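You operate a simulated robot arm through the tools that you are given. There is no shell and no other tool. Be economical: measure what you need, move in short steps, check, and stop when the job is done.

Carry out the task below with a simulated robot arm. There is one attempt and no reset: what you move stays moved.

TASK
Take the white salt shaker and put it on top of the purple starter jar. Then fetch the white ladle and stand it on the white plate.
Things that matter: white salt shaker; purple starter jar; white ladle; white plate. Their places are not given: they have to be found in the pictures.

It is judged by the outcome, as a careful person would: the job done as asked, and still so three seconds after it is handed in. It fails if anything else is knocked over, pushed out of place, dropped, spilled or broken.

THE ROBOT
A 7-joint arm with a two-finger parallel gripper, fixed in place. Base frame: the origin is at the foot of the arm, x ahead of it, y to its left, z up; the work surface is at about z = 0. Lengths are in m, angles in degrees, forces in N, time in s.
With the tool pointing down near the work surface it reaches from about 0.24 to 0.62 m from the base axis. Its first joint turns from -66.0 to 66.0 degrees. Payload 2.6 kg.
Tool frame: the origin (TCP) lies between the finger pads and is the grasp point; the fingertips stand 0.03 m ahead of it; z points along the fingers, y is the line along which they close. The gripper opens to 0.094 m. The fingers are 0.028 m wide and 0.01 m thick; the gripper's body (0.05 by 0.096 m) begins 0.055 m behind the TCP.
Orientation is that of the tool frame in the base frame, as [roll, pitch, yaw] about the fixed x, y, z axes, in that order (R = Rz(yaw) Ry(pitch) Rx(roll)). With the fingers straight down and closing along the base's y, the tool's x points along the base's -x, its y along +y and its z along -z.

THE INTERFACE
- The arm moves only by the tool apply_moves. Its argument "plan" is one flat list of numbers, 7 for each row, row after row: the shift along the tool's x, y, z in units of 50 mm (1.0 is 50 mm), then the turn, a rotation vector about the tool's x, y, z in units of 4 degrees (1.0 is 4 degrees), then the finger opening in m, from 0 to 0.094. In form: [tx, ty, tz, wx, wy, wz, grip, tx, ty, tz, wx, wy, wz, grip, ...]. A call has 1 to 20 rows; each row shifts and turns the commanded pose from where the row before left it, along the tool's axes as they then stand. A call with a number of a shift or a turn outside -1 to 1 is refused whole. A row lasts 0.2 s, in which the tool goes at most 0.05 m and 8.6 degrees; a call with a longer step from one row to the next is refused whole, and so is a gripper value outside its range. A pose out of reach is approached as far as the arm can. The call stops where the force on the tool passes 40 N (or 10 N more than at its start, if that is more) or the arm is blocked; 0.2 s more then pass. The fingers move at their own pace (about 0.072 m/s each) and stop on an object; they squeeze with about 30 N. The grip force told is the motor's: it shows also when the fingers shut on nothing. Time passes only in rows, and 0.2 s behind the last, so rows that do not move let the fingers close. It gives the time, the measured TCP pose, the force on the tool (base axes), the opening and the grip force at its end, in the units of the frame above (readings bear some noise).
- Cameras (640 x 400 px; columns grow to the right, rows downward): "scene" is fixed at [0.0362, 0.4345, 0.5564]; the picture's right is [-0.75, -0.66, 0.00], its down [-0.42, 0.48, -0.77] and it looks along [0.51, -0.58, -0.63] (base axes); focal length 219 px, centre (320, 200). "wrist" rides on the gripper at [-0.037, 0, -0.058] in the tool frame; the picture's right is [0.00, -1.00, 0.00], its down [0.97, 0.00, -0.24] and it looks along [0.24, 0.00, 0.97] (tool axes); focal length 218 px, centre (320, 200).
- grab_frame(camera): a new picture of that camera. No time passes.
- pixel_to_xyz(camera, pixels): there is no depth. For up to 12 entries [column, row, z] of the newest picture of that camera ("zoom" is the newest enlarged one), the place [x, y] in the base frame at which the ray of that pixel passes the height z, good to about 0.002 m. No time passes.
- inspect(camera, box): a new picture of the part [left, top, right, bottom] of that camera's present view, enlarged. No time passes.
- job_done(): hands the job in; it is judged then, once.

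Work in short steps. Measure before you move; look again where a grasp or a placing could have gone wrong, and mend it. You have 80 turns and 38 pictures in all, the two below and enlarged ones among them. Open the gripper and draw the arm clear of the work before you hand the job in, unless the task says otherwise; then end with one line.

The tools are called after "Request:" by a JSON object that holds its "fn" and its "kwargs". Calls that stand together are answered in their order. apply_moves: Moves the arm, as the interface text tells. Its arguments: {"type":"object","properties":{"plan":{"type":"array","items":{"type":"number"}}},"required":["plan"]} The other tools are called the same way: grab_frame (camera) takes a picture; pixel_to_xyz (camera, pixels) gives the place at which the rays of pixels pass given heights; inspect (camera, box) takes an enlarged picture of a part of a camera's view; job_done () hands the job in.

At the start:

```text
time_s: 0.0
position: [0.3439, -0.0504, 0.2813]
tcp_rot: [179.9, 0.0, 179.9]
force: [0.3, -0.1, 0.1]
width: 0.0938
grasp_force: 0.1
```

scene: 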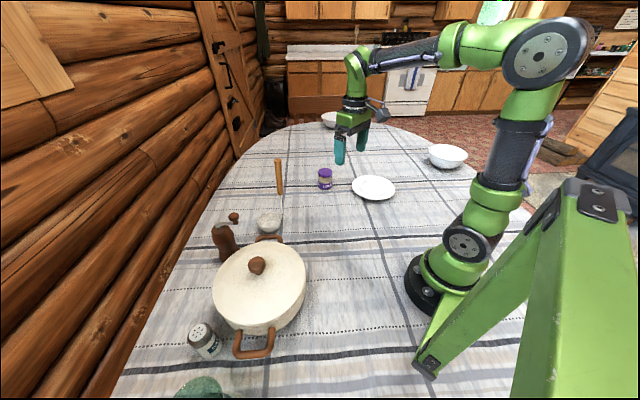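
wrist: 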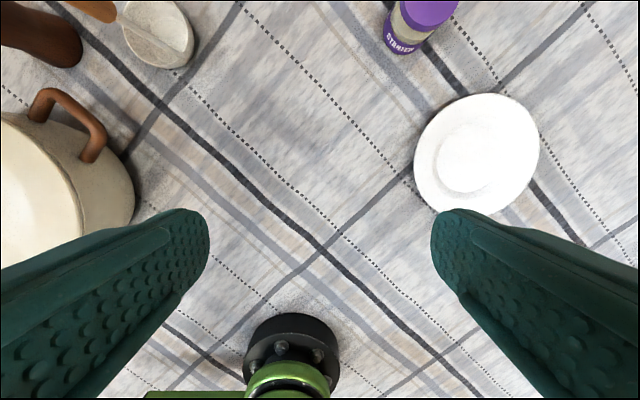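

I enlarge the areas with the shaker, the ladle, the jar and plate.

Request:
{"fn": "inspect", "kwargs": {"camera": "scene", "box": [160, 280, 320, 380]}}

Request:
{"fn": "inspect", "kwargs": {"camera": "scene", "box": [210, 140, 410, 265]}}

Request:
{"fn": "pixel_to_xyz", "kwargs": {"camera": "scene", "pixels": [[213, 353, 0], [200, 330, 0.08], [326, 188, 0], [325, 170, 0.06], [373, 188, 0.015], [269, 222, 0.03], [278, 160, 0.2], [278, 160, 0.03], [279, 195, 0.03], [234, 217, 0.02], [260, 290, 0.1], [225, 240, 0.05]]}}

Request:
{"fn": "pixel_to_xyz", "kwargs": {"camera": "wrist", "pixels": [[404, 50, 0], [428, 10, 0.06], [476, 155, 0.0], [158, 35, 0.0], [95, 10, 0.05], [415, 155, 0.01], [540, 155, 0.01]]}}

```text
4.00 times, centred on (240, 330) of scene
```

zoom: 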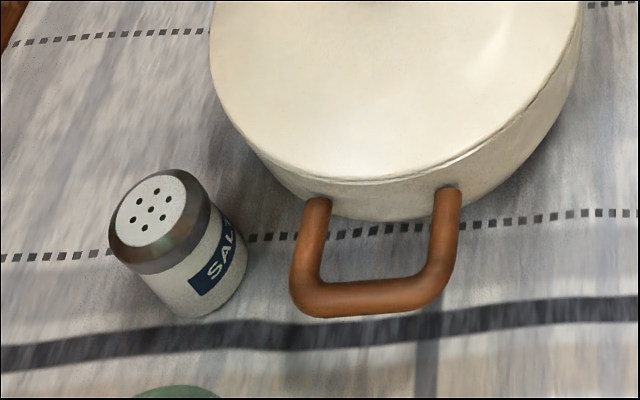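

```text
3.20 times, centred on (310, 202) of scene
```

zoom: 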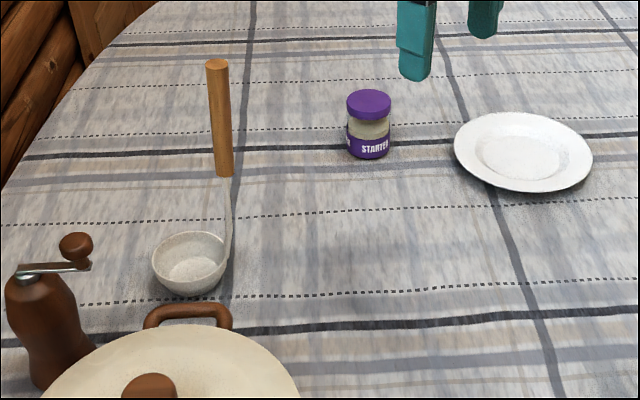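

```text
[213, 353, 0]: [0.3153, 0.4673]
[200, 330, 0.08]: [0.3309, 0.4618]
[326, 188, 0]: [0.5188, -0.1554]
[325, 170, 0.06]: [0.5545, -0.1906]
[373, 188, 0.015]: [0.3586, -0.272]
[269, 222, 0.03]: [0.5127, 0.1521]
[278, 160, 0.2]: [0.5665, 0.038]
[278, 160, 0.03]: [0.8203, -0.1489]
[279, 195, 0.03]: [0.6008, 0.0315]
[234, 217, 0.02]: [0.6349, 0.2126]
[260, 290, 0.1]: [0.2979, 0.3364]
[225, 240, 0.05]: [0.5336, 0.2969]
```

```text
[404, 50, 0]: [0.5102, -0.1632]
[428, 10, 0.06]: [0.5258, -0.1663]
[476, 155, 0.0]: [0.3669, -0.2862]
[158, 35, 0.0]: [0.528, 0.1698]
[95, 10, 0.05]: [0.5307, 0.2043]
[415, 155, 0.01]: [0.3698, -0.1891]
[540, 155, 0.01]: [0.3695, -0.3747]
```

The shaker stands near (0.32, 0.465), close to the pot handle. The ladle stands upright on its bowl near (0.51, 0.155). I rise and move above the pot to look at the shaker from above.

Request:
{"fn": "apply_moves", "kwargs": {"plan": [0, 0, -1, 0, 0, 0, 0.094, 0, 1, -0.4, 0, 0, 0, 0.094, 0, 1, 0, 0, 0, 0, 0.094, 0, 1, 0, 0, 0, 0, 0.094, 0, 1, 0, 0, 0, 0, 0.094, 0, 1, 0, 0, 0, 0, 0.094, 0, 1, 0, 0, 0, 0, 0.094, 0, 1, 0, 0, 0, 0, 0.094, 0, 1, 0, 0, 0, 0, 0.094]}}

Request:
{"fn": "grab_frame", "kwargs": {"camera": "wrist"}}

```text
refused: row 2 steps farther than a row can; nothing moved
```

```text
33 pictures are left
```

wrist: 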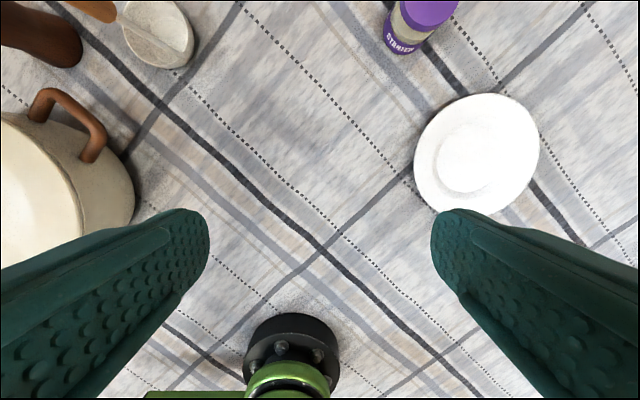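

Split into separate rows.

Request:
{"fn": "apply_moves", "kwargs": {"plan": [0, 0, -1, 0, 0, 0, 0.094, 0, 1, 0, 0, 0, 0, 0.094, 0, 1, 0, 0, 0, 0, 0.094, 0, 1, 0, 0, 0, 0, 0.094, 0, 1, 0, 0, 0, 0, 0.094, 0, 1, 0, 0, 0, 0, 0.094, 0, 1, 0, 0, 0, 0, 0.094, 0, 1, 0, 0, 0, 0, 0.094, 0, 1, 0, 0, 0, 0, 0.094]}}

Request:
{"fn": "grab_frame", "kwargs": {"camera": "wrist"}}

```text
time_s: 2.0
position: [0.3434, 0.3518, 0.3328]
tcp_rot: [179.9, 0.0, 179.9]
force: [-0.7, -0.6, 0.2]
width: 0.0937
grasp_force: 0.0
```

```text
32 pictures are left
```

wrist: 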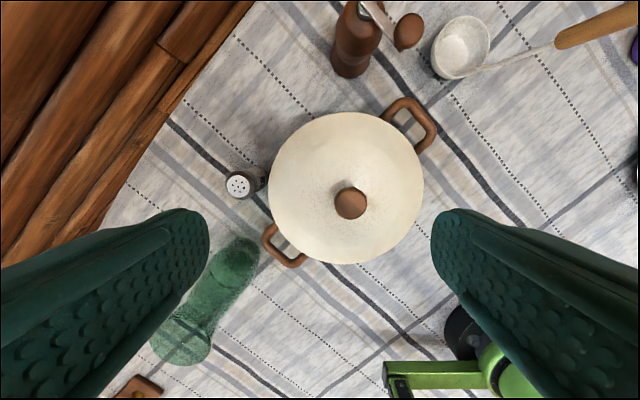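

Request:
{"fn": "pixel_to_xyz", "kwargs": {"camera": "wrist", "pixels": [[258, 178, 0], [239, 185, 0.08], [239, 185, 0.07], [239, 185, 0.09], [346, 188, 0.1], [424, 188, 0.1], [268, 188, 0.1], [285, 255, 0.07], [266, 232, 0.07], [238, 258, 0], [182, 340, 0.16], [460, 46, 0.03]]}}

Request:
{"fn": "inspect", "kwargs": {"camera": "wrist", "box": [200, 150, 320, 225]}}

Request:
{"fn": "inspect", "kwargs": {"camera": "wrist", "box": [320, 0, 640, 200]}}

```text
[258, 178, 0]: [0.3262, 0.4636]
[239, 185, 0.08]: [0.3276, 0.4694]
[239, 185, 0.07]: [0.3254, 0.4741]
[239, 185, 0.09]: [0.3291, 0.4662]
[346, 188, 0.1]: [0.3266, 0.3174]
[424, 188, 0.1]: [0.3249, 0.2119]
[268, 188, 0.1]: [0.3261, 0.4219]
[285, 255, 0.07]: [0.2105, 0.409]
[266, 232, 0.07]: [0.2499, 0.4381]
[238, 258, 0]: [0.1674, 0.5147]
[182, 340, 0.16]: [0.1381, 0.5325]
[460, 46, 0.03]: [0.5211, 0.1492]
```

```text
5.33 times, centred on (260, 188) of wrist
```

zoom: 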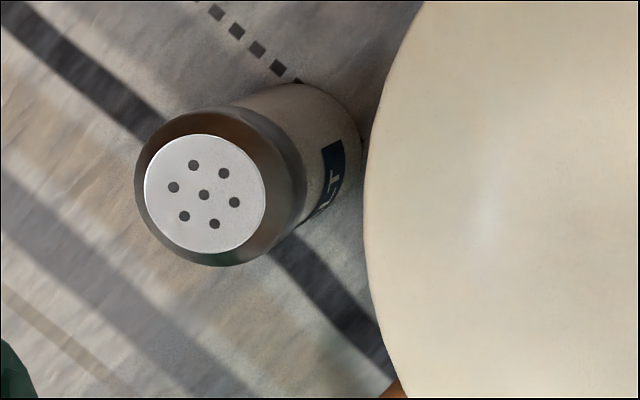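

```text
2.00 times, centred on (480, 100) of wrist
```

zoom: 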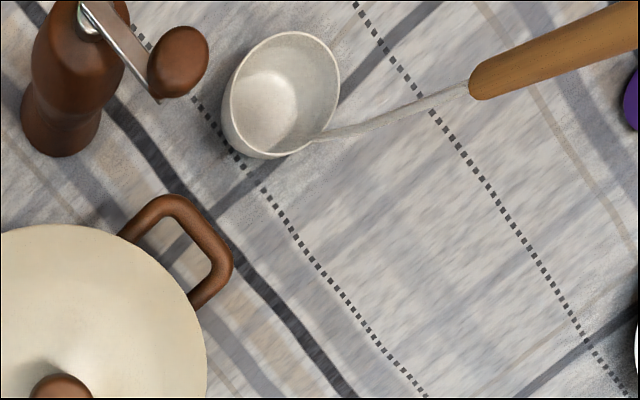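

The shaker is at about (0.328, 0.469) with the pot directly on its -y side, so I'll close the fingers along x with the camera facing away from the pot. First I move above the shaker and turn.

Request:
{"fn": "pixel_to_xyz", "kwargs": {"camera": "scene", "pixels": [[197.5, 332.5, 0.07], [197.5, 332.5, 0.08], [197.5, 332.5, 0.09], [325, 172.2, 0.06], [325, 172.2, 0.07], [325, 172.2, 0.08]]}}

Request:
{"fn": "apply_moves", "kwargs": {"plan": [0.1, 0.78, 0, 0, 0, 0, 0.094, 0.1, 0.78, 0, 0, 0, 0, 0.094, 0.1, 0.78, 0, 0, 0, 0, 0.094, 0, 0, 0, 0, 0, -1, 0.094, 0, 0, 0, 0, 0, -1, 0.094, 0, 0, 0, 0, 0, -1, 0.094, 0, 0, 0, 0, 0, -1, 0.094, 0, 0, 0, 0, 0, -1, 0.094, 0, 0, 0, 0, 0, -1, 0.094, 0, 0, 0, 0, 0, -1, 0.094, 0, 0, 0, 0, 0, -1, 0.094, 0, 0, 0, 0, 0, -1, 0.094, 0, 0, 0, 0, 0, -1, 0.094, 0, 0, 0, 0, 0, -1, 0.094, 0, 0, 0, 0, 0, -1, 0.094, 0, 0, 0, 0, 0, -1, 0.094, 0, 0, 0, 0, 0, -1, 0.094, 0, 0, 0, 0, 0, -1, 0.094, 0, 0, 0, 0, 0, -1, 0.094, 0, 0, 0, 0, 0, -1, 0.094]}}

Request:
{"fn": "apply_moves", "kwargs": {"plan": [0, 0, 0, 0, 0, -1, 0.075, 0, 0, 0, 0, 0, -1, 0.075, 0, 0, 0, 0, 0, -1, 0.075, 0, 0, 0, 0, 0, -1, 0.075, 0, 0, 0, 0, 0, -1, 0.075, 0, 0, 0, 0, 0, -0.5, 0.075, 0, 0, 1, 0, 0, 0, 0.075, 0, 0, 1, 0, 0, 0, 0.075]}}

Request:
{"fn": "grab_frame", "kwargs": {"camera": "wrist"}}

```text
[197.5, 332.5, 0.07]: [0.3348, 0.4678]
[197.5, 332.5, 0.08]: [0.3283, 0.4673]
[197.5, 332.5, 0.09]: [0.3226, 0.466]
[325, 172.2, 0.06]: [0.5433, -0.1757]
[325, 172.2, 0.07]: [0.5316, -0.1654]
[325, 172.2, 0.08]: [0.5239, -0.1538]
```

```text
time_s: 6.2
position: [0.3169, 0.4309, 0.3323]
tcp_rot: [-180.0, 0.0, -112.0]
force: [0.9, 0.2, 0.2]
width: 0.0939
grasp_force: 0.0
out of reach, approached as far as the arm can: row 2, 3
```

```text
time_s: 8.0
position: [0.318, 0.4304, 0.2314]
tcp_rot: [-180.0, 0.2, -90.0]
force: [-0.8, -1.0, -0.4]
width: 0.0749
grasp_force: 0.1
```

```text
29 pictures are left
```

wrist: 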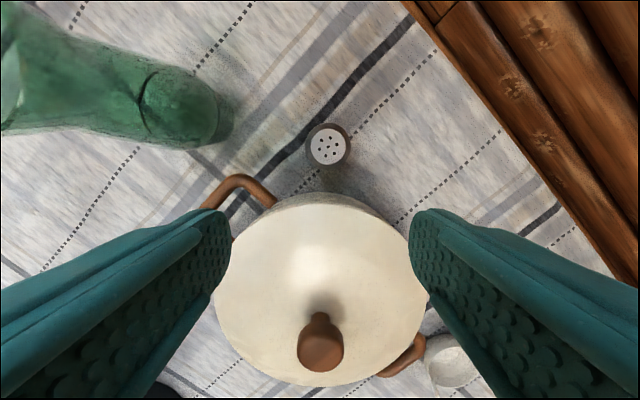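

Request:
{"fn": "pixel_to_xyz", "kwargs": {"camera": "wrist", "pixels": [[327.5, 147, 0.07], [327.5, 147, 0.08], [327.5, 147, 0.09], [275, 200, 0.07], [240, 180, 0.07], [225, 120, 0], [318, 192, 0.1]]}}

Request:
{"fn": "apply_moves", "kwargs": {"plan": [-0.76, -0.18, 0, 0, 0, 0, 0.075]}}

```text
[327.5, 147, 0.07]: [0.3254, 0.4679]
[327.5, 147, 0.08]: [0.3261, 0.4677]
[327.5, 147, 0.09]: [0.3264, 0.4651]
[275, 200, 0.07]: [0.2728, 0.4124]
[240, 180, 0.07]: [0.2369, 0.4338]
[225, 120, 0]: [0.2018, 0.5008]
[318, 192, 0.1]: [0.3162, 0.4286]
```

```text
time_s: 8.4
position: [0.3257, 0.4688, 0.2313]
tcp_rot: [-180.0, 0.0, -89.9]
force: [0.7, -0.2, 0.3]
width: 0.075
grasp_force: 0.0
```

Aligned over the shaker; descend in two stages.

Request:
{"fn": "apply_moves", "kwargs": {"plan": [0.03, 0, 0.9, 0, 0, 0, 0.075, 0, 0, 0.8, 0, 0, 0, 0.075]}}

Request:
{"fn": "grab_frame", "kwargs": {"camera": "wrist"}}

Request:
{"fn": "inspect", "kwargs": {"camera": "scene", "box": [140, 240, 300, 340]}}

```text
time_s: 9.0
position: [0.3254, 0.4647, 0.1462]
tcp_rot: [180.0, 0.1, -90.0]
force: [-0.5, -0.4, -0.4]
width: 0.0748
grasp_force: 0.2
```

```text
28 pictures are left
```

wrist: 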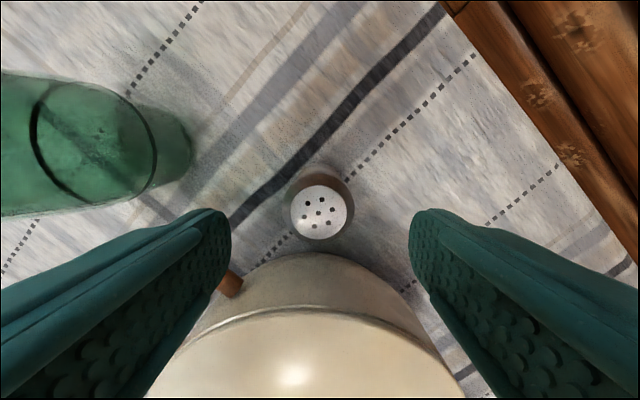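

```text
4.00 times, centred on (220, 290) of scene
```

zoom: 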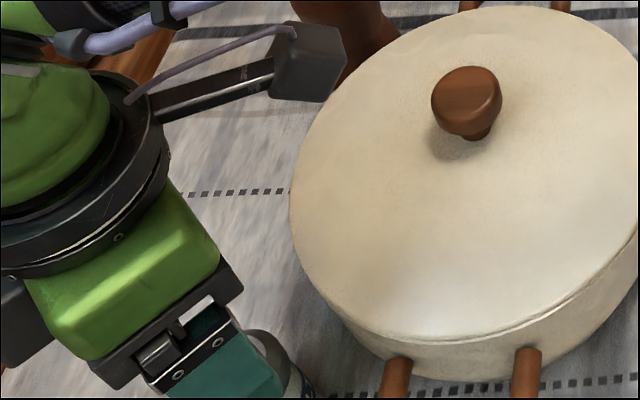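

Request:
{"fn": "pixel_to_xyz", "kwargs": {"camera": "wrist", "pixels": [[319, 213, 0.07], [319, 213, 0.08], [319, 213, 0.09], [308, 312, 0.09], [231, 285, 0.06], [190, 150, 0.0]]}}

Request:
{"fn": "apply_moves", "kwargs": {"plan": [-0.05, 0, 0.8, 0, 0, 0, 0.075, 0, 0, 0.8, 0, 0, 0, 0.075, 0, 0, 0.3, 0, 0, 0, 0.075]}}

Request:
{"fn": "grab_frame", "kwargs": {"camera": "wrist"}}

```text
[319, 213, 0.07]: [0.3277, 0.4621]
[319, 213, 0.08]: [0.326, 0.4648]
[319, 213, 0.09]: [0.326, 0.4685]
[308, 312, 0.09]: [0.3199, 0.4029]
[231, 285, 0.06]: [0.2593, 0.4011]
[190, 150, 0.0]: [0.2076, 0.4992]
```

```text
time_s: 9.8
position: [0.3245, 0.4696, 0.0525]
tcp_rot: [-179.9, 0.1, -90.0]
force: [0.0, -0.1, 0.6]
width: 0.0749
grasp_force: 0.0
```

```text
26 pictures are left
```

wrist: 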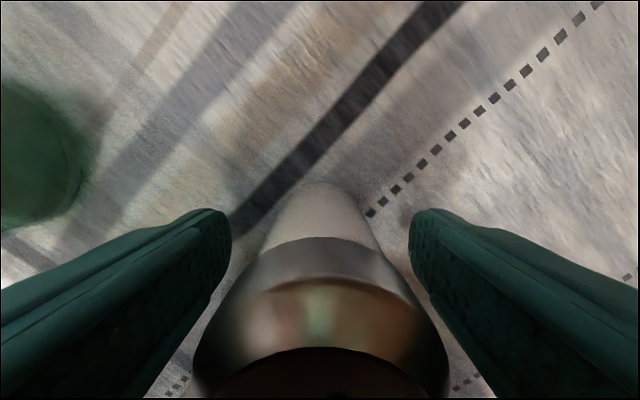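

Shaker is centred between the fingers; close and let the fingers settle, then lift a little.

Request:
{"fn": "apply_moves", "kwargs": {"plan": [0, 0, 0, 0, 0, 0, 0.02, 0, 0, 0, 0, 0, 0, 0.02, 0, 0, 0, 0, 0, 0, 0.02, 0, 0, 0, 0, 0, 0, 0.02]}}

Request:
{"fn": "apply_moves", "kwargs": {"plan": [0, 0, -0.5, 0, 0, 0, 0.02, 0, 0, -1, 0, 0, 0, 0.02, 0, 0, -1, 0, 0, 0, 0.02]}}

Request:
{"fn": "grab_frame", "kwargs": {"camera": "wrist"}}

```text
time_s: 10.8
position: [0.3233, 0.4695, 0.0516]
tcp_rot: [-180.0, 0.1, -90.0]
force: [0.6, -1.2, -0.5]
width: 0.0423
grasp_force: 29.8
```

```text
time_s: 11.6
position: [0.3265, 0.4673, 0.1744]
tcp_rot: [179.9, -0.1, -90.0]
force: [0.0, 0.1, -0.1]
width: 0.0421
grasp_force: 30.0
```

```text
25 pictures are left
```

wrist: 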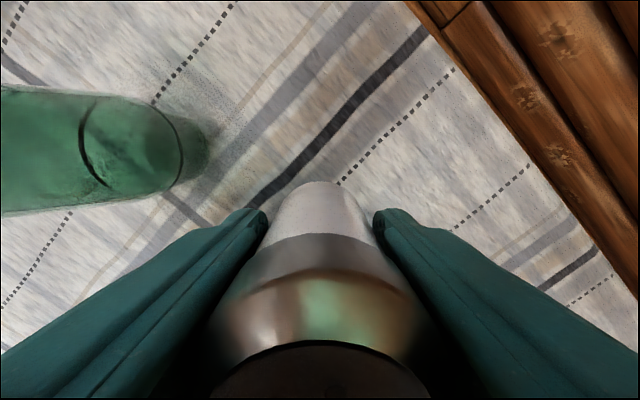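

Shaker held (42 mm). Raise over the pot and carry towards the jar, keeping clear of the ladle.

Request:
{"fn": "apply_moves", "kwargs": {"plan": [0, 0, -1, 0, 0, 0, 0.02, 1, 0, 0, 0, 0, 0, 0.02, 0, 0, -1, 0, 0, 0, 0.02, 1, 0, 0, 0, 0, 0, 0.02, 0, 0, -0.6, 0, 0, 0, 0.02, 1, 0, 0, 0, 0, 0, 0.02, 1, 0, 0, 0, 0, 0, 0.02, 1, 0, 0, 0, 0, 0, 0.02, 1, 0, 0, 0, 0, 0, 0.02, 1, 0, 0, 0, 0, 0, 0.02, 1, 0, 0, 0, 0, 0, 0.02, 1, 0, 0, 0, 0, 0, 0.02, 1, 0, 0, 0, 0, 0, 0.02, 1, 0, 0, 0, 0, 0, 0.02]}}

Request:
{"fn": "apply_moves", "kwargs": {"plan": [0, 0, 0, 0, 0, 1, 0.02, 0, 0, 0, 0, 0, 1, 0.02, 0, 0, 0, 0, 0, 1, 0.02, 0, 0, 0, 0, 0, 1, 0.02, 0, 0, 0, 0, 0, 1, 0.02, 0, 0, 0, 0, 0, 1, 0.02, 0, 0, 0, 0, 0, 1, 0.02, 0, 0, 0, 0, 0, 1, 0.02, 0, 0, 0, 0, 0, 1, 0.02, 0, 0, 0, 0, 0, 1, 0.02, 0, 0, 0, 0, 0, 1, 0.02, 0, 0, 0, 0, 0, 1, 0.02, 0, 0, 0, 0, 0, 1, 0.02, 0, 0, 0, 0, 0, 1, 0.02, 0, 0, 0, 0, 0, 1, 0.02, 0, 0, 0, 0, 0, 1, 0.02, 0, 0, 0, 0, 0, 1, 0.02, 0, 0, 0, 0, 0, 1, 0.02, 0, 0, 0, 0, 0, 1, 0.02, 0, 0, 0, 0, 0, 1, 0.02]}}

Request:
{"fn": "apply_moves", "kwargs": {"plan": [0, 0, 0, 0, 0, 1, 0.02, 0, 0, 0, 0, 0, 1, 0.02, 0, 0, 0, 0, 0, 0.5, 0.02]}}

Request:
{"fn": "grab_frame", "kwargs": {"camera": "wrist"}}

Request:
{"fn": "grab_frame", "kwargs": {"camera": "scene"}}

```text
time_s: 14.6
position: [0.3269, -0.0816, 0.3056]
tcp_rot: [179.9, 0.0, -89.8]
force: [-1.0, 0.0, -1.8]
width: 0.0422
grasp_force: 30.5
```

```text
time_s: 18.8
position: [0.3268, -0.0812, 0.3067]
tcp_rot: [-180.0, 0.0, -170.1]
force: [-0.3, -0.2, -0.7]
width: 0.0423
grasp_force: 29.6
```

```text
time_s: 19.6
position: [0.3277, -0.0808, 0.3074]
tcp_rot: [180.0, 0.0, 180.0]
force: [-0.6, -1.1, -1.2]
width: 0.0424
grasp_force: 30.1
```

```text
24 pictures are left
```

wrist: 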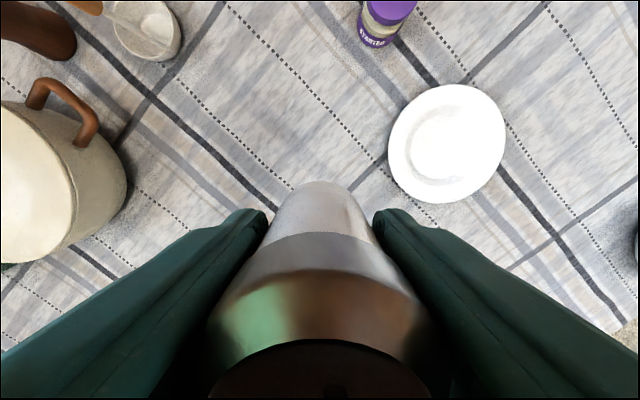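

```text
23 pictures are left
```

scene: 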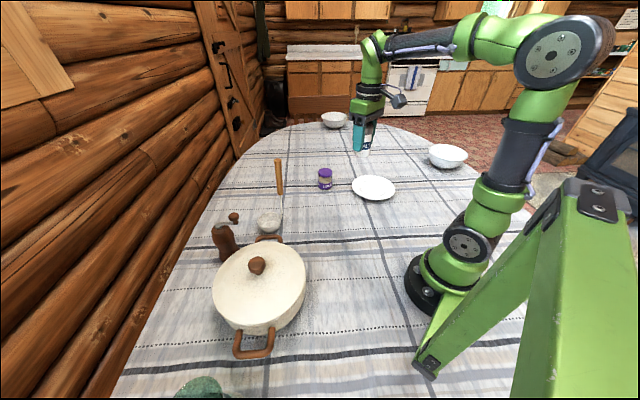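

Now approach so the jar is fully in view.

Request:
{"fn": "apply_moves", "kwargs": {"plan": [-1, 0, 0, 0, 0, 0, 0.02, -0.8, 0, 0, 0, 0, 0, 0.02, 0, -0.8, 0, 0, 0, 0, 0.02, 0, -0.8, 0, 0, 0, 0, 0.02]}}

Request:
{"fn": "inspect", "kwargs": {"camera": "wrist", "box": [240, 0, 400, 100]}}

Request:
{"fn": "inspect", "kwargs": {"camera": "scene", "box": [285, 150, 365, 200]}}

```text
time_s: 20.6
position: [0.4164, -0.1617, 0.3062]
tcp_rot: [180.0, 0.1, -180.0]
force: [-0.6, -0.3, -1.8]
width: 0.0422
grasp_force: 30.1
```

```text
4.00 times, centred on (320, 50) of wrist
```

zoom: 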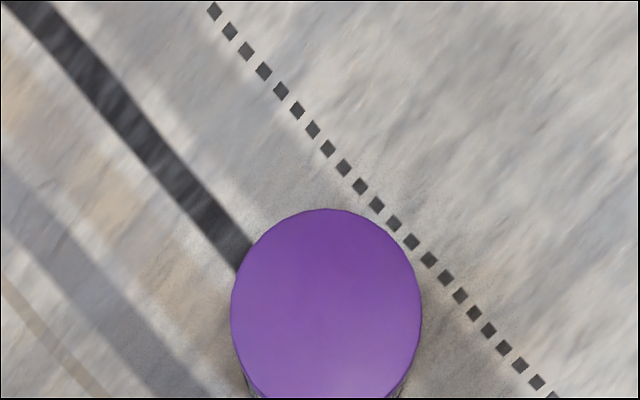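

```text
8.00 times, centred on (325, 175) of scene
```

zoom: 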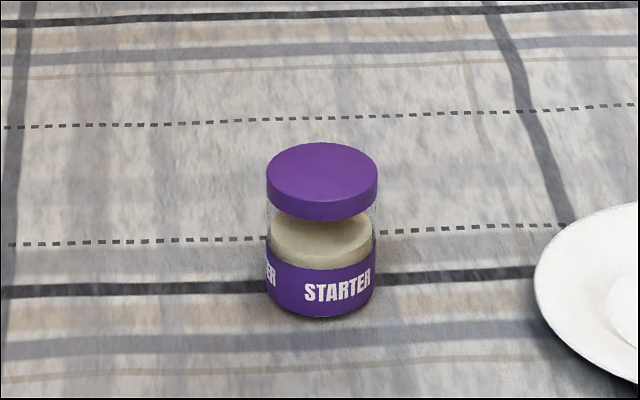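

Request:
{"fn": "pixel_to_xyz", "kwargs": {"camera": "scene", "pixels": [[325.25, 171.9, 0.07], [325.25, 171.9, 0.08], [325.25, 171.9, 0.09]]}}

Request:
{"fn": "pixel_to_xyz", "kwargs": {"camera": "wrist", "pixels": [[321.5, 76.3, 0.07], [321.5, 76.3, 0.08], [321.5, 76.3, 0.09], [321.5, 52, 0.08], [321.5, 101, 0.08], [298, 76, 0.08], [345.5, 76, 0.08]]}}

```text
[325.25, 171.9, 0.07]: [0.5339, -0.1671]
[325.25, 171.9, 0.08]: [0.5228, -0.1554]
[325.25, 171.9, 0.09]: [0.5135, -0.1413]
```

```text
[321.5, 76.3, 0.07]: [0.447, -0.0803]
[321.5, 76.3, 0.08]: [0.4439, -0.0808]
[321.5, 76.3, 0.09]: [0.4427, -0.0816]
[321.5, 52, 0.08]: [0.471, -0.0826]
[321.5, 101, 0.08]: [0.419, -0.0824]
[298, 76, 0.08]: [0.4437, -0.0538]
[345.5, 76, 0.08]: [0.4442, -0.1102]
```

Get closer for a better fix on the jar's top.

Request:
{"fn": "apply_moves", "kwargs": {"plan": [-0.8, 0, 0, 0, 0, 0, 0.02, 0, 0, 1, 0, 0, 0, 0.02, 0, 0, 0.9, 0, 0, 0, 0.02, 0, 0, 0, 0, 0, 0, 0.02]}}

Request:
{"fn": "grab_frame", "kwargs": {"camera": "wrist"}}

```text
time_s: 21.6
position: [0.4555, -0.1649, 0.2143]
tcp_rot: [180.0, 0.0, -180.0]
force: [0.5, -0.5, -0.5]
width: 0.0422
grasp_force: 29.9
```

```text
20 pictures are left
```

wrist: 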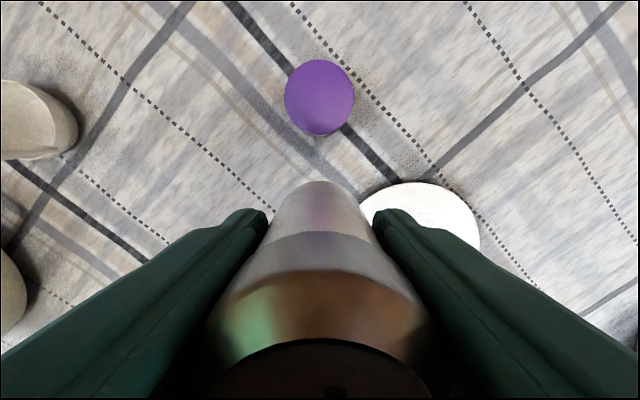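

Request:
{"fn": "pixel_to_xyz", "kwargs": {"camera": "wrist", "pixels": [[319.5, 97.5, 0.06], [319.5, 97.5, 0.07], [319.5, 97.5, 0.08], [319.5, 97.5, 0.09], [285, 97, 0.075], [354, 97, 0.075]]}}

```text
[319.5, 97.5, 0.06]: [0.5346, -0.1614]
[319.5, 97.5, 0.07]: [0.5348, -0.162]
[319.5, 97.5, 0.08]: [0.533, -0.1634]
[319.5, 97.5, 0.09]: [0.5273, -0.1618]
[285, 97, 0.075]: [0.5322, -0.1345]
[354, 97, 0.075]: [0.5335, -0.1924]
```

Request:
{"fn": "apply_moves", "kwargs": {"plan": [-0.79, -0.02, 0, 0, 0, 0, 0.02, -0.79, -0.02, 0, 0, 0, 0, 0.02, 0, 0, 0.6, 0, 0, 0, 0.02, 0, 0, 0.6, 0, 0, 0, 0.02, 0, 0, 0, 0, 0, 0, 0.02]}}

Request:
{"fn": "inspect", "kwargs": {"camera": "scene", "box": [265, 130, 385, 205]}}

```text
time_s: 22.8
position: [0.5363, -0.1635, 0.1542]
tcp_rot: [180.0, 0.0, 180.0]
force: [-0.2, -0.6, -1.6]
width: 0.0422
grasp_force: 30.0
```

```text
5.33 times, centred on (325, 168) of scene
```

zoom: 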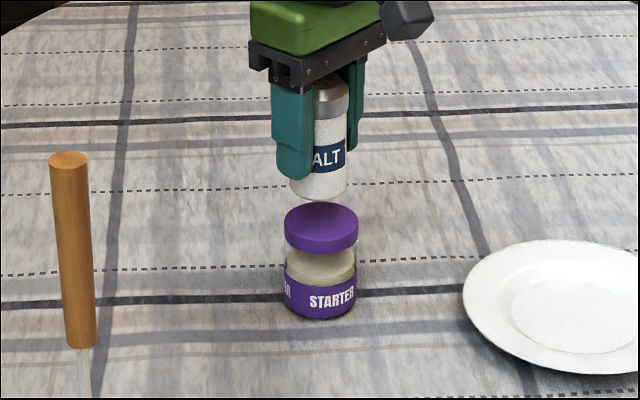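

Shaker is directly over the lid. Descend in small steps until contact is felt.

Request:
{"fn": "apply_moves", "kwargs": {"plan": [0, 0, 0.2, 0, 0, 0, 0.02, 0, 0, 0.2, 0, 0, 0, 0.02, 0, 0, 0, 0, 0, 0, 0.02]}}

Request:
{"fn": "apply_moves", "kwargs": {"plan": [0, 0, 0.08, 0, 0, 0, 0.02, 0, 0, 0, 0, 0, 0, 0.02]}}

Request:
{"fn": "apply_moves", "kwargs": {"plan": [0, 0, 0.04, 0, 0, 0, 0.02, 0, 0, 0, 0, 0, 0, 0.02]}}

Request:
{"fn": "inspect", "kwargs": {"camera": "scene", "box": [285, 135, 365, 185]}}

```text
time_s: 23.6
position: [0.5351, -0.1638, 0.1323]
tcp_rot: [-179.9, 0.0, 180.0]
force: [-1.9, 0.1, -1.7]
width: 0.0419
grasp_force: 29.5
```

```text
time_s: 24.2
position: [0.535, -0.1626, 0.1293]
tcp_rot: [-180.0, -0.1, -180.0]
force: [-0.1, 0.1, -1.4]
width: 0.0424
grasp_force: 30.1
```

```text
time_s: 24.8
position: [0.5367, -0.1632, 0.1287]
tcp_rot: [180.0, 0.2, -180.0]
force: [-6.4, 1.2, 16.0]
width: 0.0422
grasp_force: 30.0
```

```text
8.00 times, centred on (325, 160) of scene
```

zoom: 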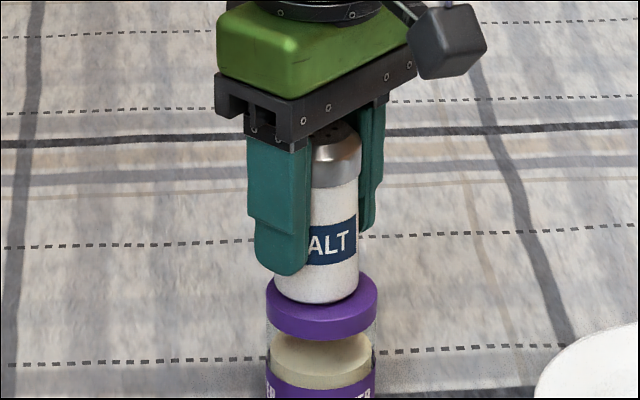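

Contact felt at z=0.1287. Check the centring in a tighter view before releasing.

Request:
{"fn": "inspect", "kwargs": {"camera": "scene", "box": [309, 160, 341, 180]}}

Request:
{"fn": "grab_frame", "kwargs": {"camera": "wrist"}}

```text
16.00 times, centred on (325, 170) of scene
```

zoom: 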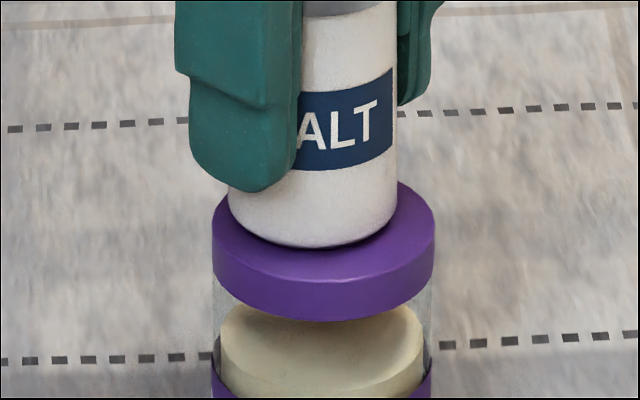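

```text
16 pictures are left
```

wrist: 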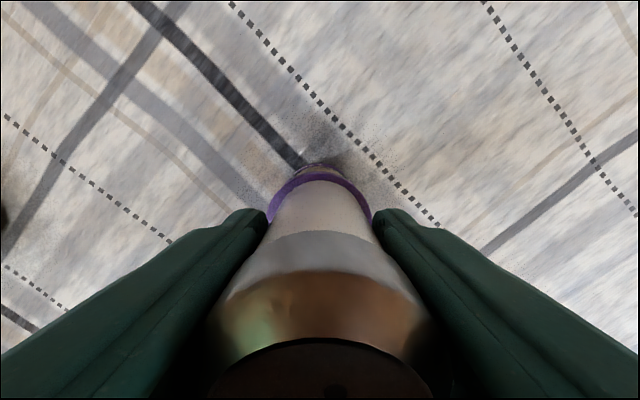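

Roughly 3–8 mm off centre towards +x; I lift slightly, shift −5 mm x, +3 mm y, and set down again.

Request:
{"fn": "apply_moves", "kwargs": {"plan": [0, 0, -0.12, 0, 0, 0, 0.02, 0.1, 0.05, 0, 0, 0, 0, 0.02, 0, 0, 0, 0, 0, 0, 0.02, 0, 0, 0.09, 0, 0, 0, 0.02, 0, 0, 0, 0, 0, 0, 0.02]}}

Request:
{"fn": "inspect", "kwargs": {"camera": "scene", "box": [309, 160, 341, 180]}}

```text
time_s: 26.0
position: [0.5316, -0.1612, 0.1293]
tcp_rot: [179.9, 0.1, 179.9]
force: [-4.9, 1.1, 10.1]
width: 0.0419
grasp_force: 29.9
```

```text
16.00 times, centred on (325, 170) of scene
```

zoom: 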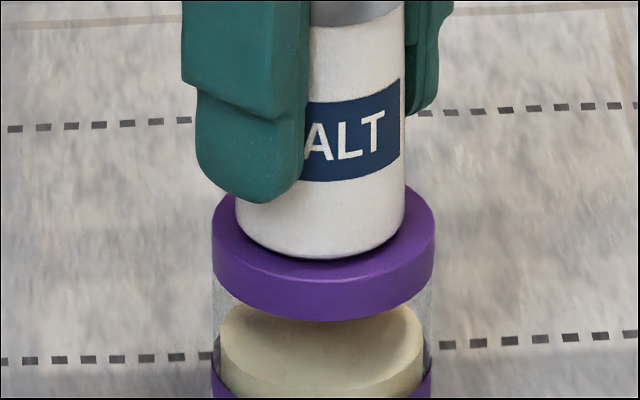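

Well centred now. Ease off a hair, open, and rise.

Request:
{"fn": "apply_moves", "kwargs": {"plan": [0, 0, -0.02, 0, 0, 0, 0.044, 0, 0, 0, 0, 0, 0, 0.06, 0, 0, 0, 0, 0, 0, 0.075, 0, 0, 0, 0, 0, 0, 0.075, 0, 0, -0.3, 0, 0, 0, 0.075, 0, 0, -0.6, 0, 0, 0, 0.075, 0, 0, -1, 0, 0, 0, 0.075, 0, 0, -1, 0, 0, 0, 0.075]}}

Request:
{"fn": "grab_frame", "kwargs": {"camera": "scene"}}

```text
time_s: 27.8
position: [0.5308, -0.1619, 0.2755]
tcp_rot: [-179.9, 0.0, -179.9]
force: [-0.1, -0.2, 0.2]
width: 0.075
grasp_force: 0.0
```

```text
14 pictures are left
```

scene: 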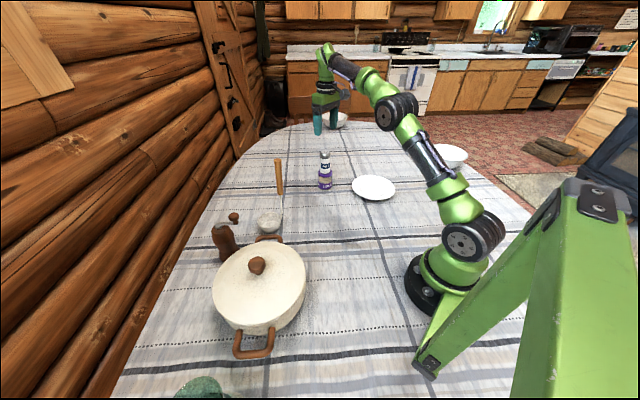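

Stacked stably. Now raise, retreat to x≈0.40 and move to look at the ladle's handle.

Request:
{"fn": "apply_moves", "kwargs": {"plan": [0, 0, -1, 0, 0, 0, 0.075, 1, 0, 0, 0, 0, 0, 0.075, 1, 0, 0, 0, 0, 0, 0.075, 0.7, 0, 0, 0, 0, 0, 0.075, 0, 1, 0, 0, 0, 0, 0.075, 0, 1, 0, 0, 0, 0, 0.075, 0, 1, 0, 0, 0, 0, 0.075, 0, 1, 0, 0, 0, 0, 0.075, 0, 1, 0, 0, 0, 0, 0.075]}}

Request:
{"fn": "grab_frame", "kwargs": {"camera": "wrist"}}

```text
time_s: 29.8
position: [0.3867, 0.0946, 0.3154]
tcp_rot: [-180.0, 0.1, 179.8]
force: [-0.4, 0.2, -0.5]
width: 0.0749
grasp_force: 0.1
out of reach, approached as far as the arm can: row 1
```

```text
13 pictures are left
```

wrist: 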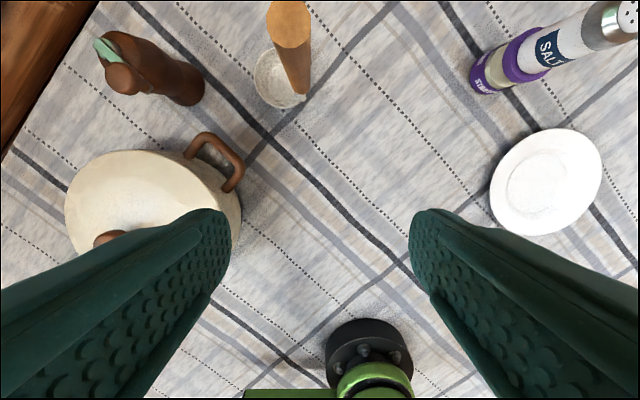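

Request:
{"fn": "pixel_to_xyz", "kwargs": {"camera": "wrist", "pixels": [[289, 25, 0.2], [289, 25, 0.22], [289, 25, 0.24], [289, 25, 0.26], [281, 78, 0.0], [281, 78, 0.03], [299, 97, 0.03], [545, 182, 0.01], [491, 182, 0.02], [602, 182, 0.02], [545, 128, 0.02], [545, 236, 0.02]]}}

Request:
{"fn": "pixel_to_xyz", "kwargs": {"camera": "scene", "pixels": [[278, 160.5, 0.18], [278, 160.5, 0.2], [278, 160.5, 0.22], [278, 160.5, 0.24], [278, 160.5, 0.26], [374, 188, 0.02]]}}

Request:
{"fn": "inspect", "kwargs": {"camera": "wrist", "box": [220, 0, 380, 100]}}

```text
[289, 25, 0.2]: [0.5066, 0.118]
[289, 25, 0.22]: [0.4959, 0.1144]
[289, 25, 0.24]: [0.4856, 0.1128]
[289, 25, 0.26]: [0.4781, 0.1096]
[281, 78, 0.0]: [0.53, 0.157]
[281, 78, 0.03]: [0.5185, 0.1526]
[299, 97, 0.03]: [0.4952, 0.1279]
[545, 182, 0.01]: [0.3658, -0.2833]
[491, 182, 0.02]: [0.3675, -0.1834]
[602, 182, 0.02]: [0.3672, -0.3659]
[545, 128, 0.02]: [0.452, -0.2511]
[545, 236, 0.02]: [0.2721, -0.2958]
```

```text
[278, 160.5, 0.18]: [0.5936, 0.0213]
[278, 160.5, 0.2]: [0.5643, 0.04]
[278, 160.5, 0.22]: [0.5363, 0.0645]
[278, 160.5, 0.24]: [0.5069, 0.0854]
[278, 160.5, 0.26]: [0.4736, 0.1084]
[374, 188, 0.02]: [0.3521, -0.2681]
```

```text
4.00 times, centred on (300, 50) of wrist
```

zoom: 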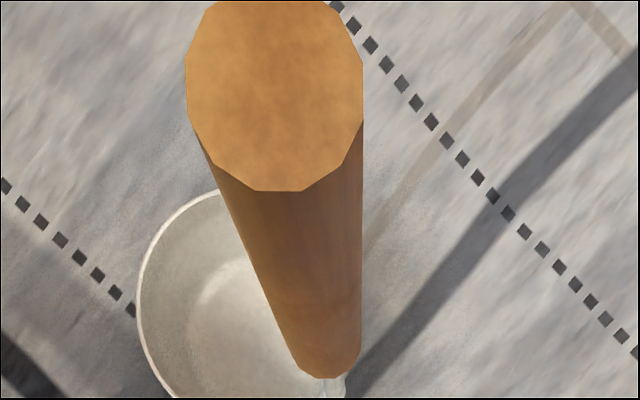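

Move so the camera is almost above the handle for an accurate fix.

Request:
{"fn": "apply_moves", "kwargs": {"plan": [-0.9, 0.35, 0, 0, 0, 0, 0.085, 0, 0, -0.3, 0, 0, 0, 0.085, 0, 0, 0, 0, 0, 0, 0.085]}}

Request:
{"fn": "grab_frame", "kwargs": {"camera": "wrist"}}

```text
time_s: 30.6
position: [0.4339, 0.1136, 0.3318]
tcp_rot: [180.0, 0.0, 180.0]
force: [0.2, 0.0, 0.4]
width: 0.085
grasp_force: 0.0
```

```text
11 pictures are left
```

wrist: 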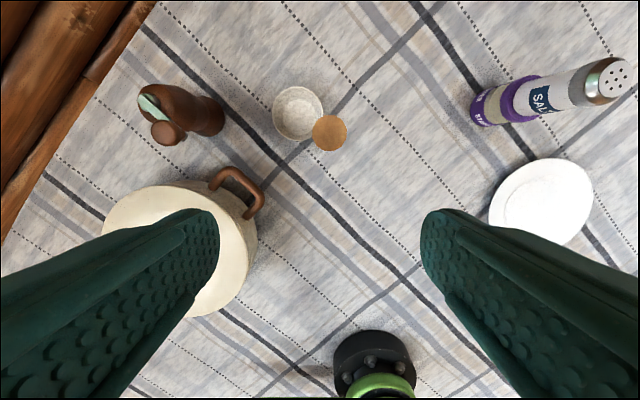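

Request:
{"fn": "pixel_to_xyz", "kwargs": {"camera": "wrist", "pixels": [[329.5, 132.5, 0.2], [329.5, 132.5, 0.22], [329.5, 132.5, 0.24], [329.5, 132.5, 0.26], [298, 113, 0.0], [298, 113, 0.05], [273, 113, 0.05], [324, 113, 0.05], [541, 201, 0.02], [541, 201, 0.01], [488, 205, 0.02], [593, 200, 0.02]]}}

Request:
{"fn": "inspect", "kwargs": {"camera": "wrist", "box": [460, 140, 620, 240]}}

```text
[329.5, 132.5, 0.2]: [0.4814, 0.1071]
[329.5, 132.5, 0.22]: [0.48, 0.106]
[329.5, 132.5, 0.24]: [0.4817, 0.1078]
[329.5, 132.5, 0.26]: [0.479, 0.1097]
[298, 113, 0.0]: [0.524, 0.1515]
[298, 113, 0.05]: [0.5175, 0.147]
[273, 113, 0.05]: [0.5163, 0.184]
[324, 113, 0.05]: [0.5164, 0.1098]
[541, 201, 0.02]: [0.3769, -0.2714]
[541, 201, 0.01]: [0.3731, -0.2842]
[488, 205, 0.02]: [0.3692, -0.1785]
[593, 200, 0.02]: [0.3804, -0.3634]
```

```text
4.00 times, centred on (540, 190) of wrist
```

zoom: 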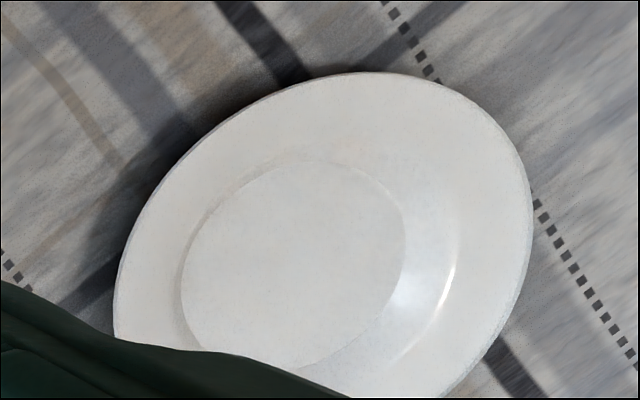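

Handle at (0.4805, 0.1085), top ≈0.255; bowl offset (+0.038, +0.04). I position above it, turning the gripper 45° so the fingers close along the bowl-offset direction.

Request:
{"fn": "apply_moves", "kwargs": {"plan": [-0.93, -0.1, 0, 0, 0, 0, 0.085, 0, 0, 0, 0, 0, 1, 0.085, 0, 0, 0, 0, 0, 1, 0.085, 0, 0, 0, 0, 0, 1, 0.085, 0, 0, 0, 0, 0, 1, 0.085, 0, 0, 0, 0, 0, 1, 0.085, 0, 0, 0, 0, 0, 1, 0.085, 0, 0, 0, 0, 0, 1, 0.085, 0, 0, 0, 0, 0, 1, 0.085, 0, 0, 0, 0, 0, 1, 0.085, 0, 0, 0, 0, 0, 1, 0.085, 0, 0, 0, 0, 0, 1, 0.085, 0, 0, 0, 0, 0, 0.25, 0.085]}}

Request:
{"fn": "grab_frame", "kwargs": {"camera": "wrist"}}

```text
time_s: 33.4
position: [0.4801, 0.1091, 0.3304]
tcp_rot: [-180.0, -0.1, 135.0]
force: [0.1, 0.3, 0.0]
width: 0.085
grasp_force: 0.1
```

```text
9 pictures are left
```

wrist: 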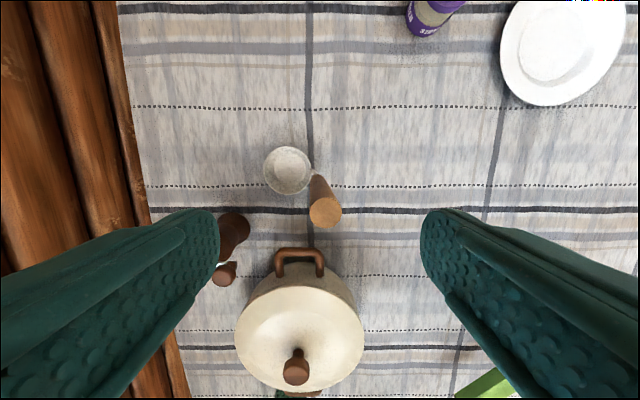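

Handle within ~4 mm of the axis; correct slightly, descend so the TCP is at z≈0.225.

Request:
{"fn": "apply_moves", "kwargs": {"plan": [0.07, -0.05, 0, 0, 0, 0, 0.085, 0, 0, 0.7, 0, 0, 0, 0.085, 0, 0, 0.7, 0, 0, 0, 0.085, 0, 0, 0.7, 0, 0, 0, 0.085]}}

Request:
{"fn": "inspect", "kwargs": {"camera": "scene", "box": [230, 120, 358, 200]}}

```text
time_s: 34.4
position: [0.4788, 0.11, 0.2252]
tcp_rot: [-180.0, 0.1, 135.0]
force: [0.0, -0.7, -0.3]
width: 0.085
grasp_force: 0.0
```

```text
5.00 times, centred on (294, 160) of scene
```

zoom: 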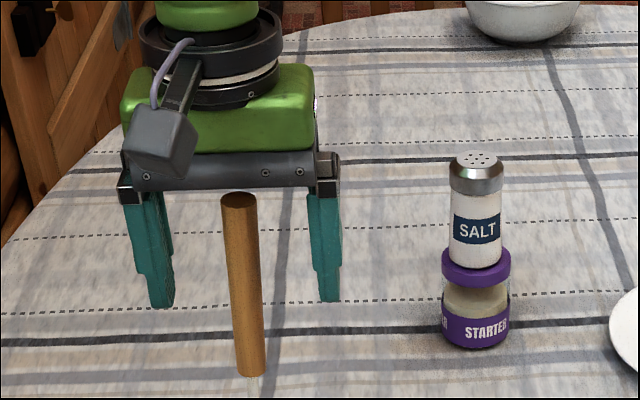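

Handle is between the fingers, clear of the palm. Close, then lift 20 mm slowly and check.

Request:
{"fn": "apply_moves", "kwargs": {"plan": [0, 0, 0, 0, 0, 0, 0.06, 0, 0, 0, 0, 0, 0, 0.04, 0, 0, 0, 0, 0, 0, 0.01, 0, 0, 0, 0, 0, 0, 0.01, 0, 0, 0, 0, 0, 0, 0.01]}}

Request:
{"fn": "apply_moves", "kwargs": {"plan": [0, 0, -0.3, 0, 0, 0, 0.01, 0, 0, -0.4, 0, 0, 0, 0.01, 0, 0, -0.6, 0, 0, 0, 0.01, 0, 0, 0, 0, 0, 0, 0.01]}}

Request:
{"fn": "grab_frame", "kwargs": {"camera": "scene"}}

```text
time_s: 35.6
position: [0.4784, 0.111, 0.2274]
tcp_rot: [179.8, 0.0, 135.0]
force: [2.7, 2.3, 12.2]
width: 0.0206
grasp_force: 30.4
```

```text
time_s: 36.6
position: [0.4782, 0.11, 0.29]
tcp_rot: [-179.9, 0.0, 135.1]
force: [-0.5, -0.1, -1.9]
width: 0.0194
grasp_force: 29.4
```

```text
7 pictures are left
```

scene: 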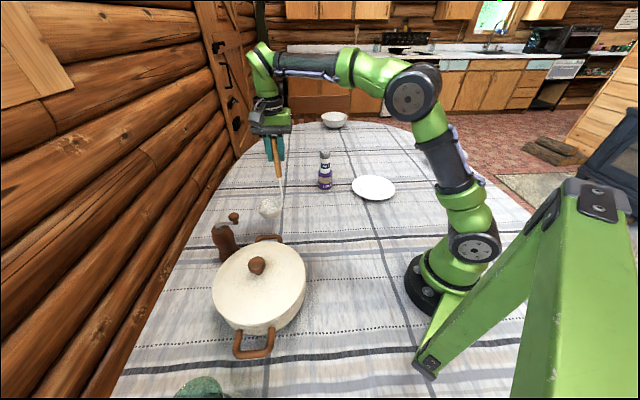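

Request:
{"fn": "inspect", "kwargs": {"camera": "scene", "box": [218, 110, 346, 230]}}

```text
3.33 times, centred on (282, 170) of scene
```

zoom: 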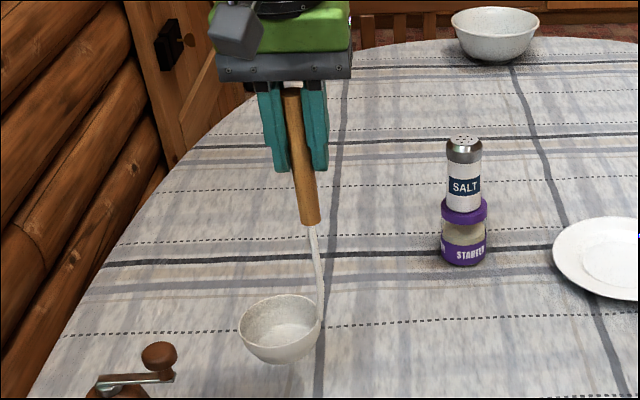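

The handle is now aligned vertically by the pads (it naturally leaned ~4°). Carry it on a straight line towards the plate (bowl stays ~0.11 m clear of the jar), bowl 60 mm up.

Request:
{"fn": "apply_moves", "kwargs": {"plan": [-0.176, -0.375, 0, 0, 0, 0, 0.01, -0.352, -0.751, 0, 0, 0, 0, 0.01, -0.352, -0.751, 0, 0, 0, 0, 0.01, -0.352, -0.751, 0, 0, 0, 0, 0.01, -0.352, -0.751, 0, 0, 0, 0, 0.01, -0.352, -0.751, 0, 0, 0, 0, 0.01, -0.352, -0.751, 0, 0, 0, 0, 0.01, -0.352, -0.751, 0, 0, 0, 0, 0.01, -0.352, -0.751, 0, 0, 0, 0, 0.01, -0.352, -0.751, 0, 0, 0, 0, 0.01, -0.352, -0.751, 0, 0, 0, 0, 0.01, -0.176, -0.375, 0, 0, 0, 0, 0.01, 0, 0, 0, -0.5, 0, 0, 0.01, 0, 0, 0, -0.4, 0, 0, 0.01, 0, 0, 0, 0, 0, 0, 0.01]}}

Request:
{"fn": "grab_frame", "kwargs": {"camera": "wrist"}}

Request:
{"fn": "inspect", "kwargs": {"camera": "scene", "box": [295, 110, 455, 210]}}

```text
time_s: 39.8
position: [0.3217, -0.3202, 0.2916]
tcp_rot: [176.2, 0.1, 135.0]
force: [-0.3, 0.5, -1.3]
width: 0.0195
grasp_force: 30.5
```

```text
5 pictures are left
```

wrist: 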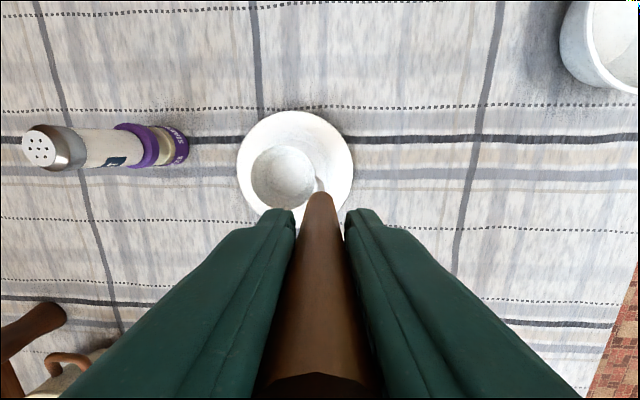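

```text
4.00 times, centred on (375, 160) of scene
```

zoom: 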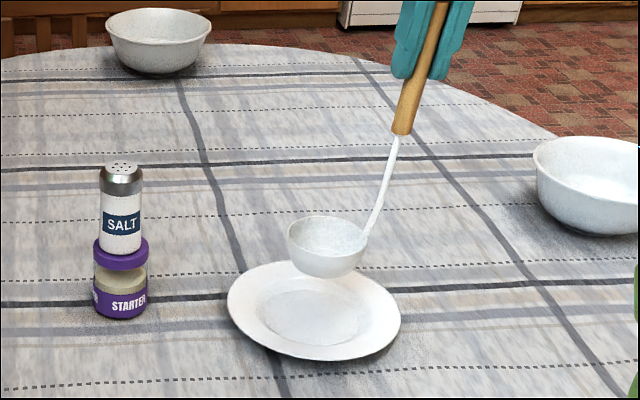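

Request:
{"fn": "pixel_to_xyz", "kwargs": {"camera": "wrist", "pixels": [[295, 110.5, 0.018], [237, 167, 0.018], [353.5, 167, 0.018], [245, 200, 0.018], [284, 177, 0.06], [284, 177, 0.09], [284, 177, 0.1], [284, 145, 0.1], [250, 177, 0.1], [317, 177, 0.1]]}}

Request:
{"fn": "inspect", "kwargs": {"camera": "wrist", "box": [215, 100, 375, 200]}}

```text
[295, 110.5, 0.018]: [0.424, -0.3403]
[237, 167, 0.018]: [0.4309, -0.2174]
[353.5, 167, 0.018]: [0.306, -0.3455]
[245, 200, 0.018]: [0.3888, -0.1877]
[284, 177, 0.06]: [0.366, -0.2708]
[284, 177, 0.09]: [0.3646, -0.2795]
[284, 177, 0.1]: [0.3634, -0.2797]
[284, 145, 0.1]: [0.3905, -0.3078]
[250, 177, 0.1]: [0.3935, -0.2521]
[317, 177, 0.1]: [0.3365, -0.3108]
```

```text
4.00 times, centred on (295, 150) of wrist
```

zoom: 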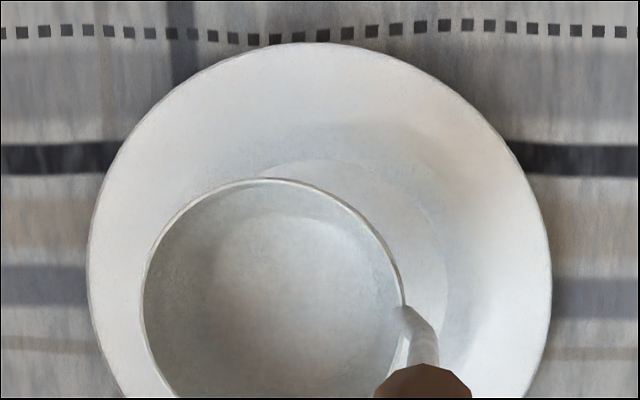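

Bowl centre ≈(0.364,-0.28) lies on the plate centre ≈(0.365,-0.278). Lower vertically, first 42 mm, then in small steps.

Request:
{"fn": "apply_moves", "kwargs": {"plan": [0, -0.025, 0.4, 0, 0, 0, 0.01, 0, -0.025, 0.4, 0, 0, 0, 0.01, 0, 0, 0, 0, 0, 0, 0.01]}}

Request:
{"fn": "apply_moves", "kwargs": {"plan": [0, -0.006, 0.1, 0, 0, 0, 0.01, 0, 0, 0, 0, 0, 0, 0.01]}}

Request:
{"fn": "apply_moves", "kwargs": {"plan": [0, -0.004, 0.06, 0, 0, 0, 0.01, 0, 0, 0, 0, 0, 0, 0.01]}}

Request:
{"fn": "apply_moves", "kwargs": {"plan": [0, -0.003, 0.05, 0, 0, 0, 0.01, 0, 0, 0, 0, 0, 0, 0.01]}}

```text
time_s: 40.6
position: [0.3233, -0.3185, 0.25]
tcp_rot: [176.4, 0.0, 134.9]
force: [0.6, -0.3, -0.3]
width: 0.0196
grasp_force: 30.3
```

```text
time_s: 41.2
position: [0.3221, -0.3198, 0.2468]
tcp_rot: [176.4, 0.0, 135.0]
force: [0.5, -0.5, -1.5]
width: 0.0197
grasp_force: 30.3
```

```text
time_s: 41.8
position: [0.3224, -0.3192, 0.244]
tcp_rot: [176.3, 0.0, 135.1]
force: [-0.3, 0.3, -2.1]
width: 0.0197
grasp_force: 30.1
```

```text
time_s: 42.4
position: [0.321, -0.317, 0.2407]
tcp_rot: [176.4, 0.0, 135.0]
force: [-0.8, 1.9, 3.6]
width: 0.0194
grasp_force: 30.5
```

Light contact at z≈0.241. Check the pose before releasing.

Request:
{"fn": "inspect", "kwargs": {"camera": "scene", "box": [335, 125, 431, 215]}}

```text
4.44 times, centred on (383, 170) of scene
```

zoom: 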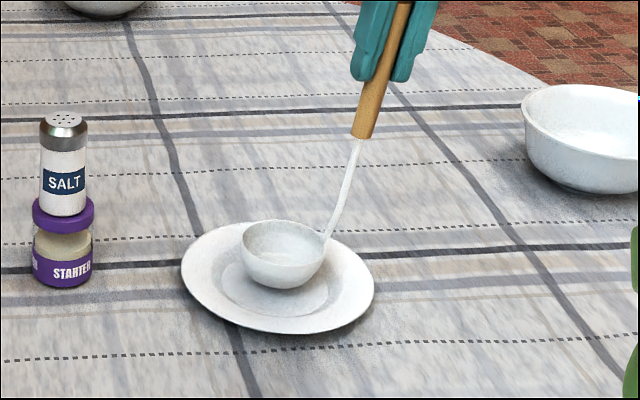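

Bowl is in the well, but ~10 mm towards the back-right. Lift 6 mm, shift towards the centre, lower again.

Request:
{"fn": "apply_moves", "kwargs": {"plan": [0, 0.008, -0.14, 0, 0, 0, 0.01, 0.15, 0.11, 0, 0, 0, 0, 0.01, 0, 0, 0, 0, 0, 0, 0.01, 0, -0.007, 0.12, 0, 0, 0, 0.01, 0, 0, 0, 0, 0, 0, 0.01]}}

Request:
{"fn": "apply_moves", "kwargs": {"plan": [0, -0.002, 0.03, 0, 0, 0, 0.01, 0, 0, 0, 0, 0, 0, 0.01]}}

Request:
{"fn": "inspect", "kwargs": {"camera": "scene", "box": [340, 140, 420, 215]}}

```text
time_s: 43.6
position: [0.3205, -0.3092, 0.2418]
tcp_rot: [176.5, 0.0, 134.9]
force: [0.2, 0.0, -1.3]
width: 0.0196
grasp_force: 30.5
```

```text
time_s: 44.2
position: [0.3195, -0.3088, 0.2411]
tcp_rot: [176.4, 0.1, 135.0]
force: [-2.8, 1.7, 8.9]
width: 0.0196
grasp_force: 29.7
```

```text
5.33 times, centred on (380, 178) of scene
```

zoom: 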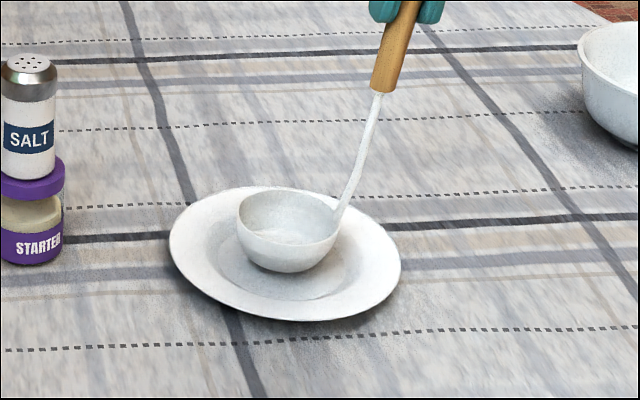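

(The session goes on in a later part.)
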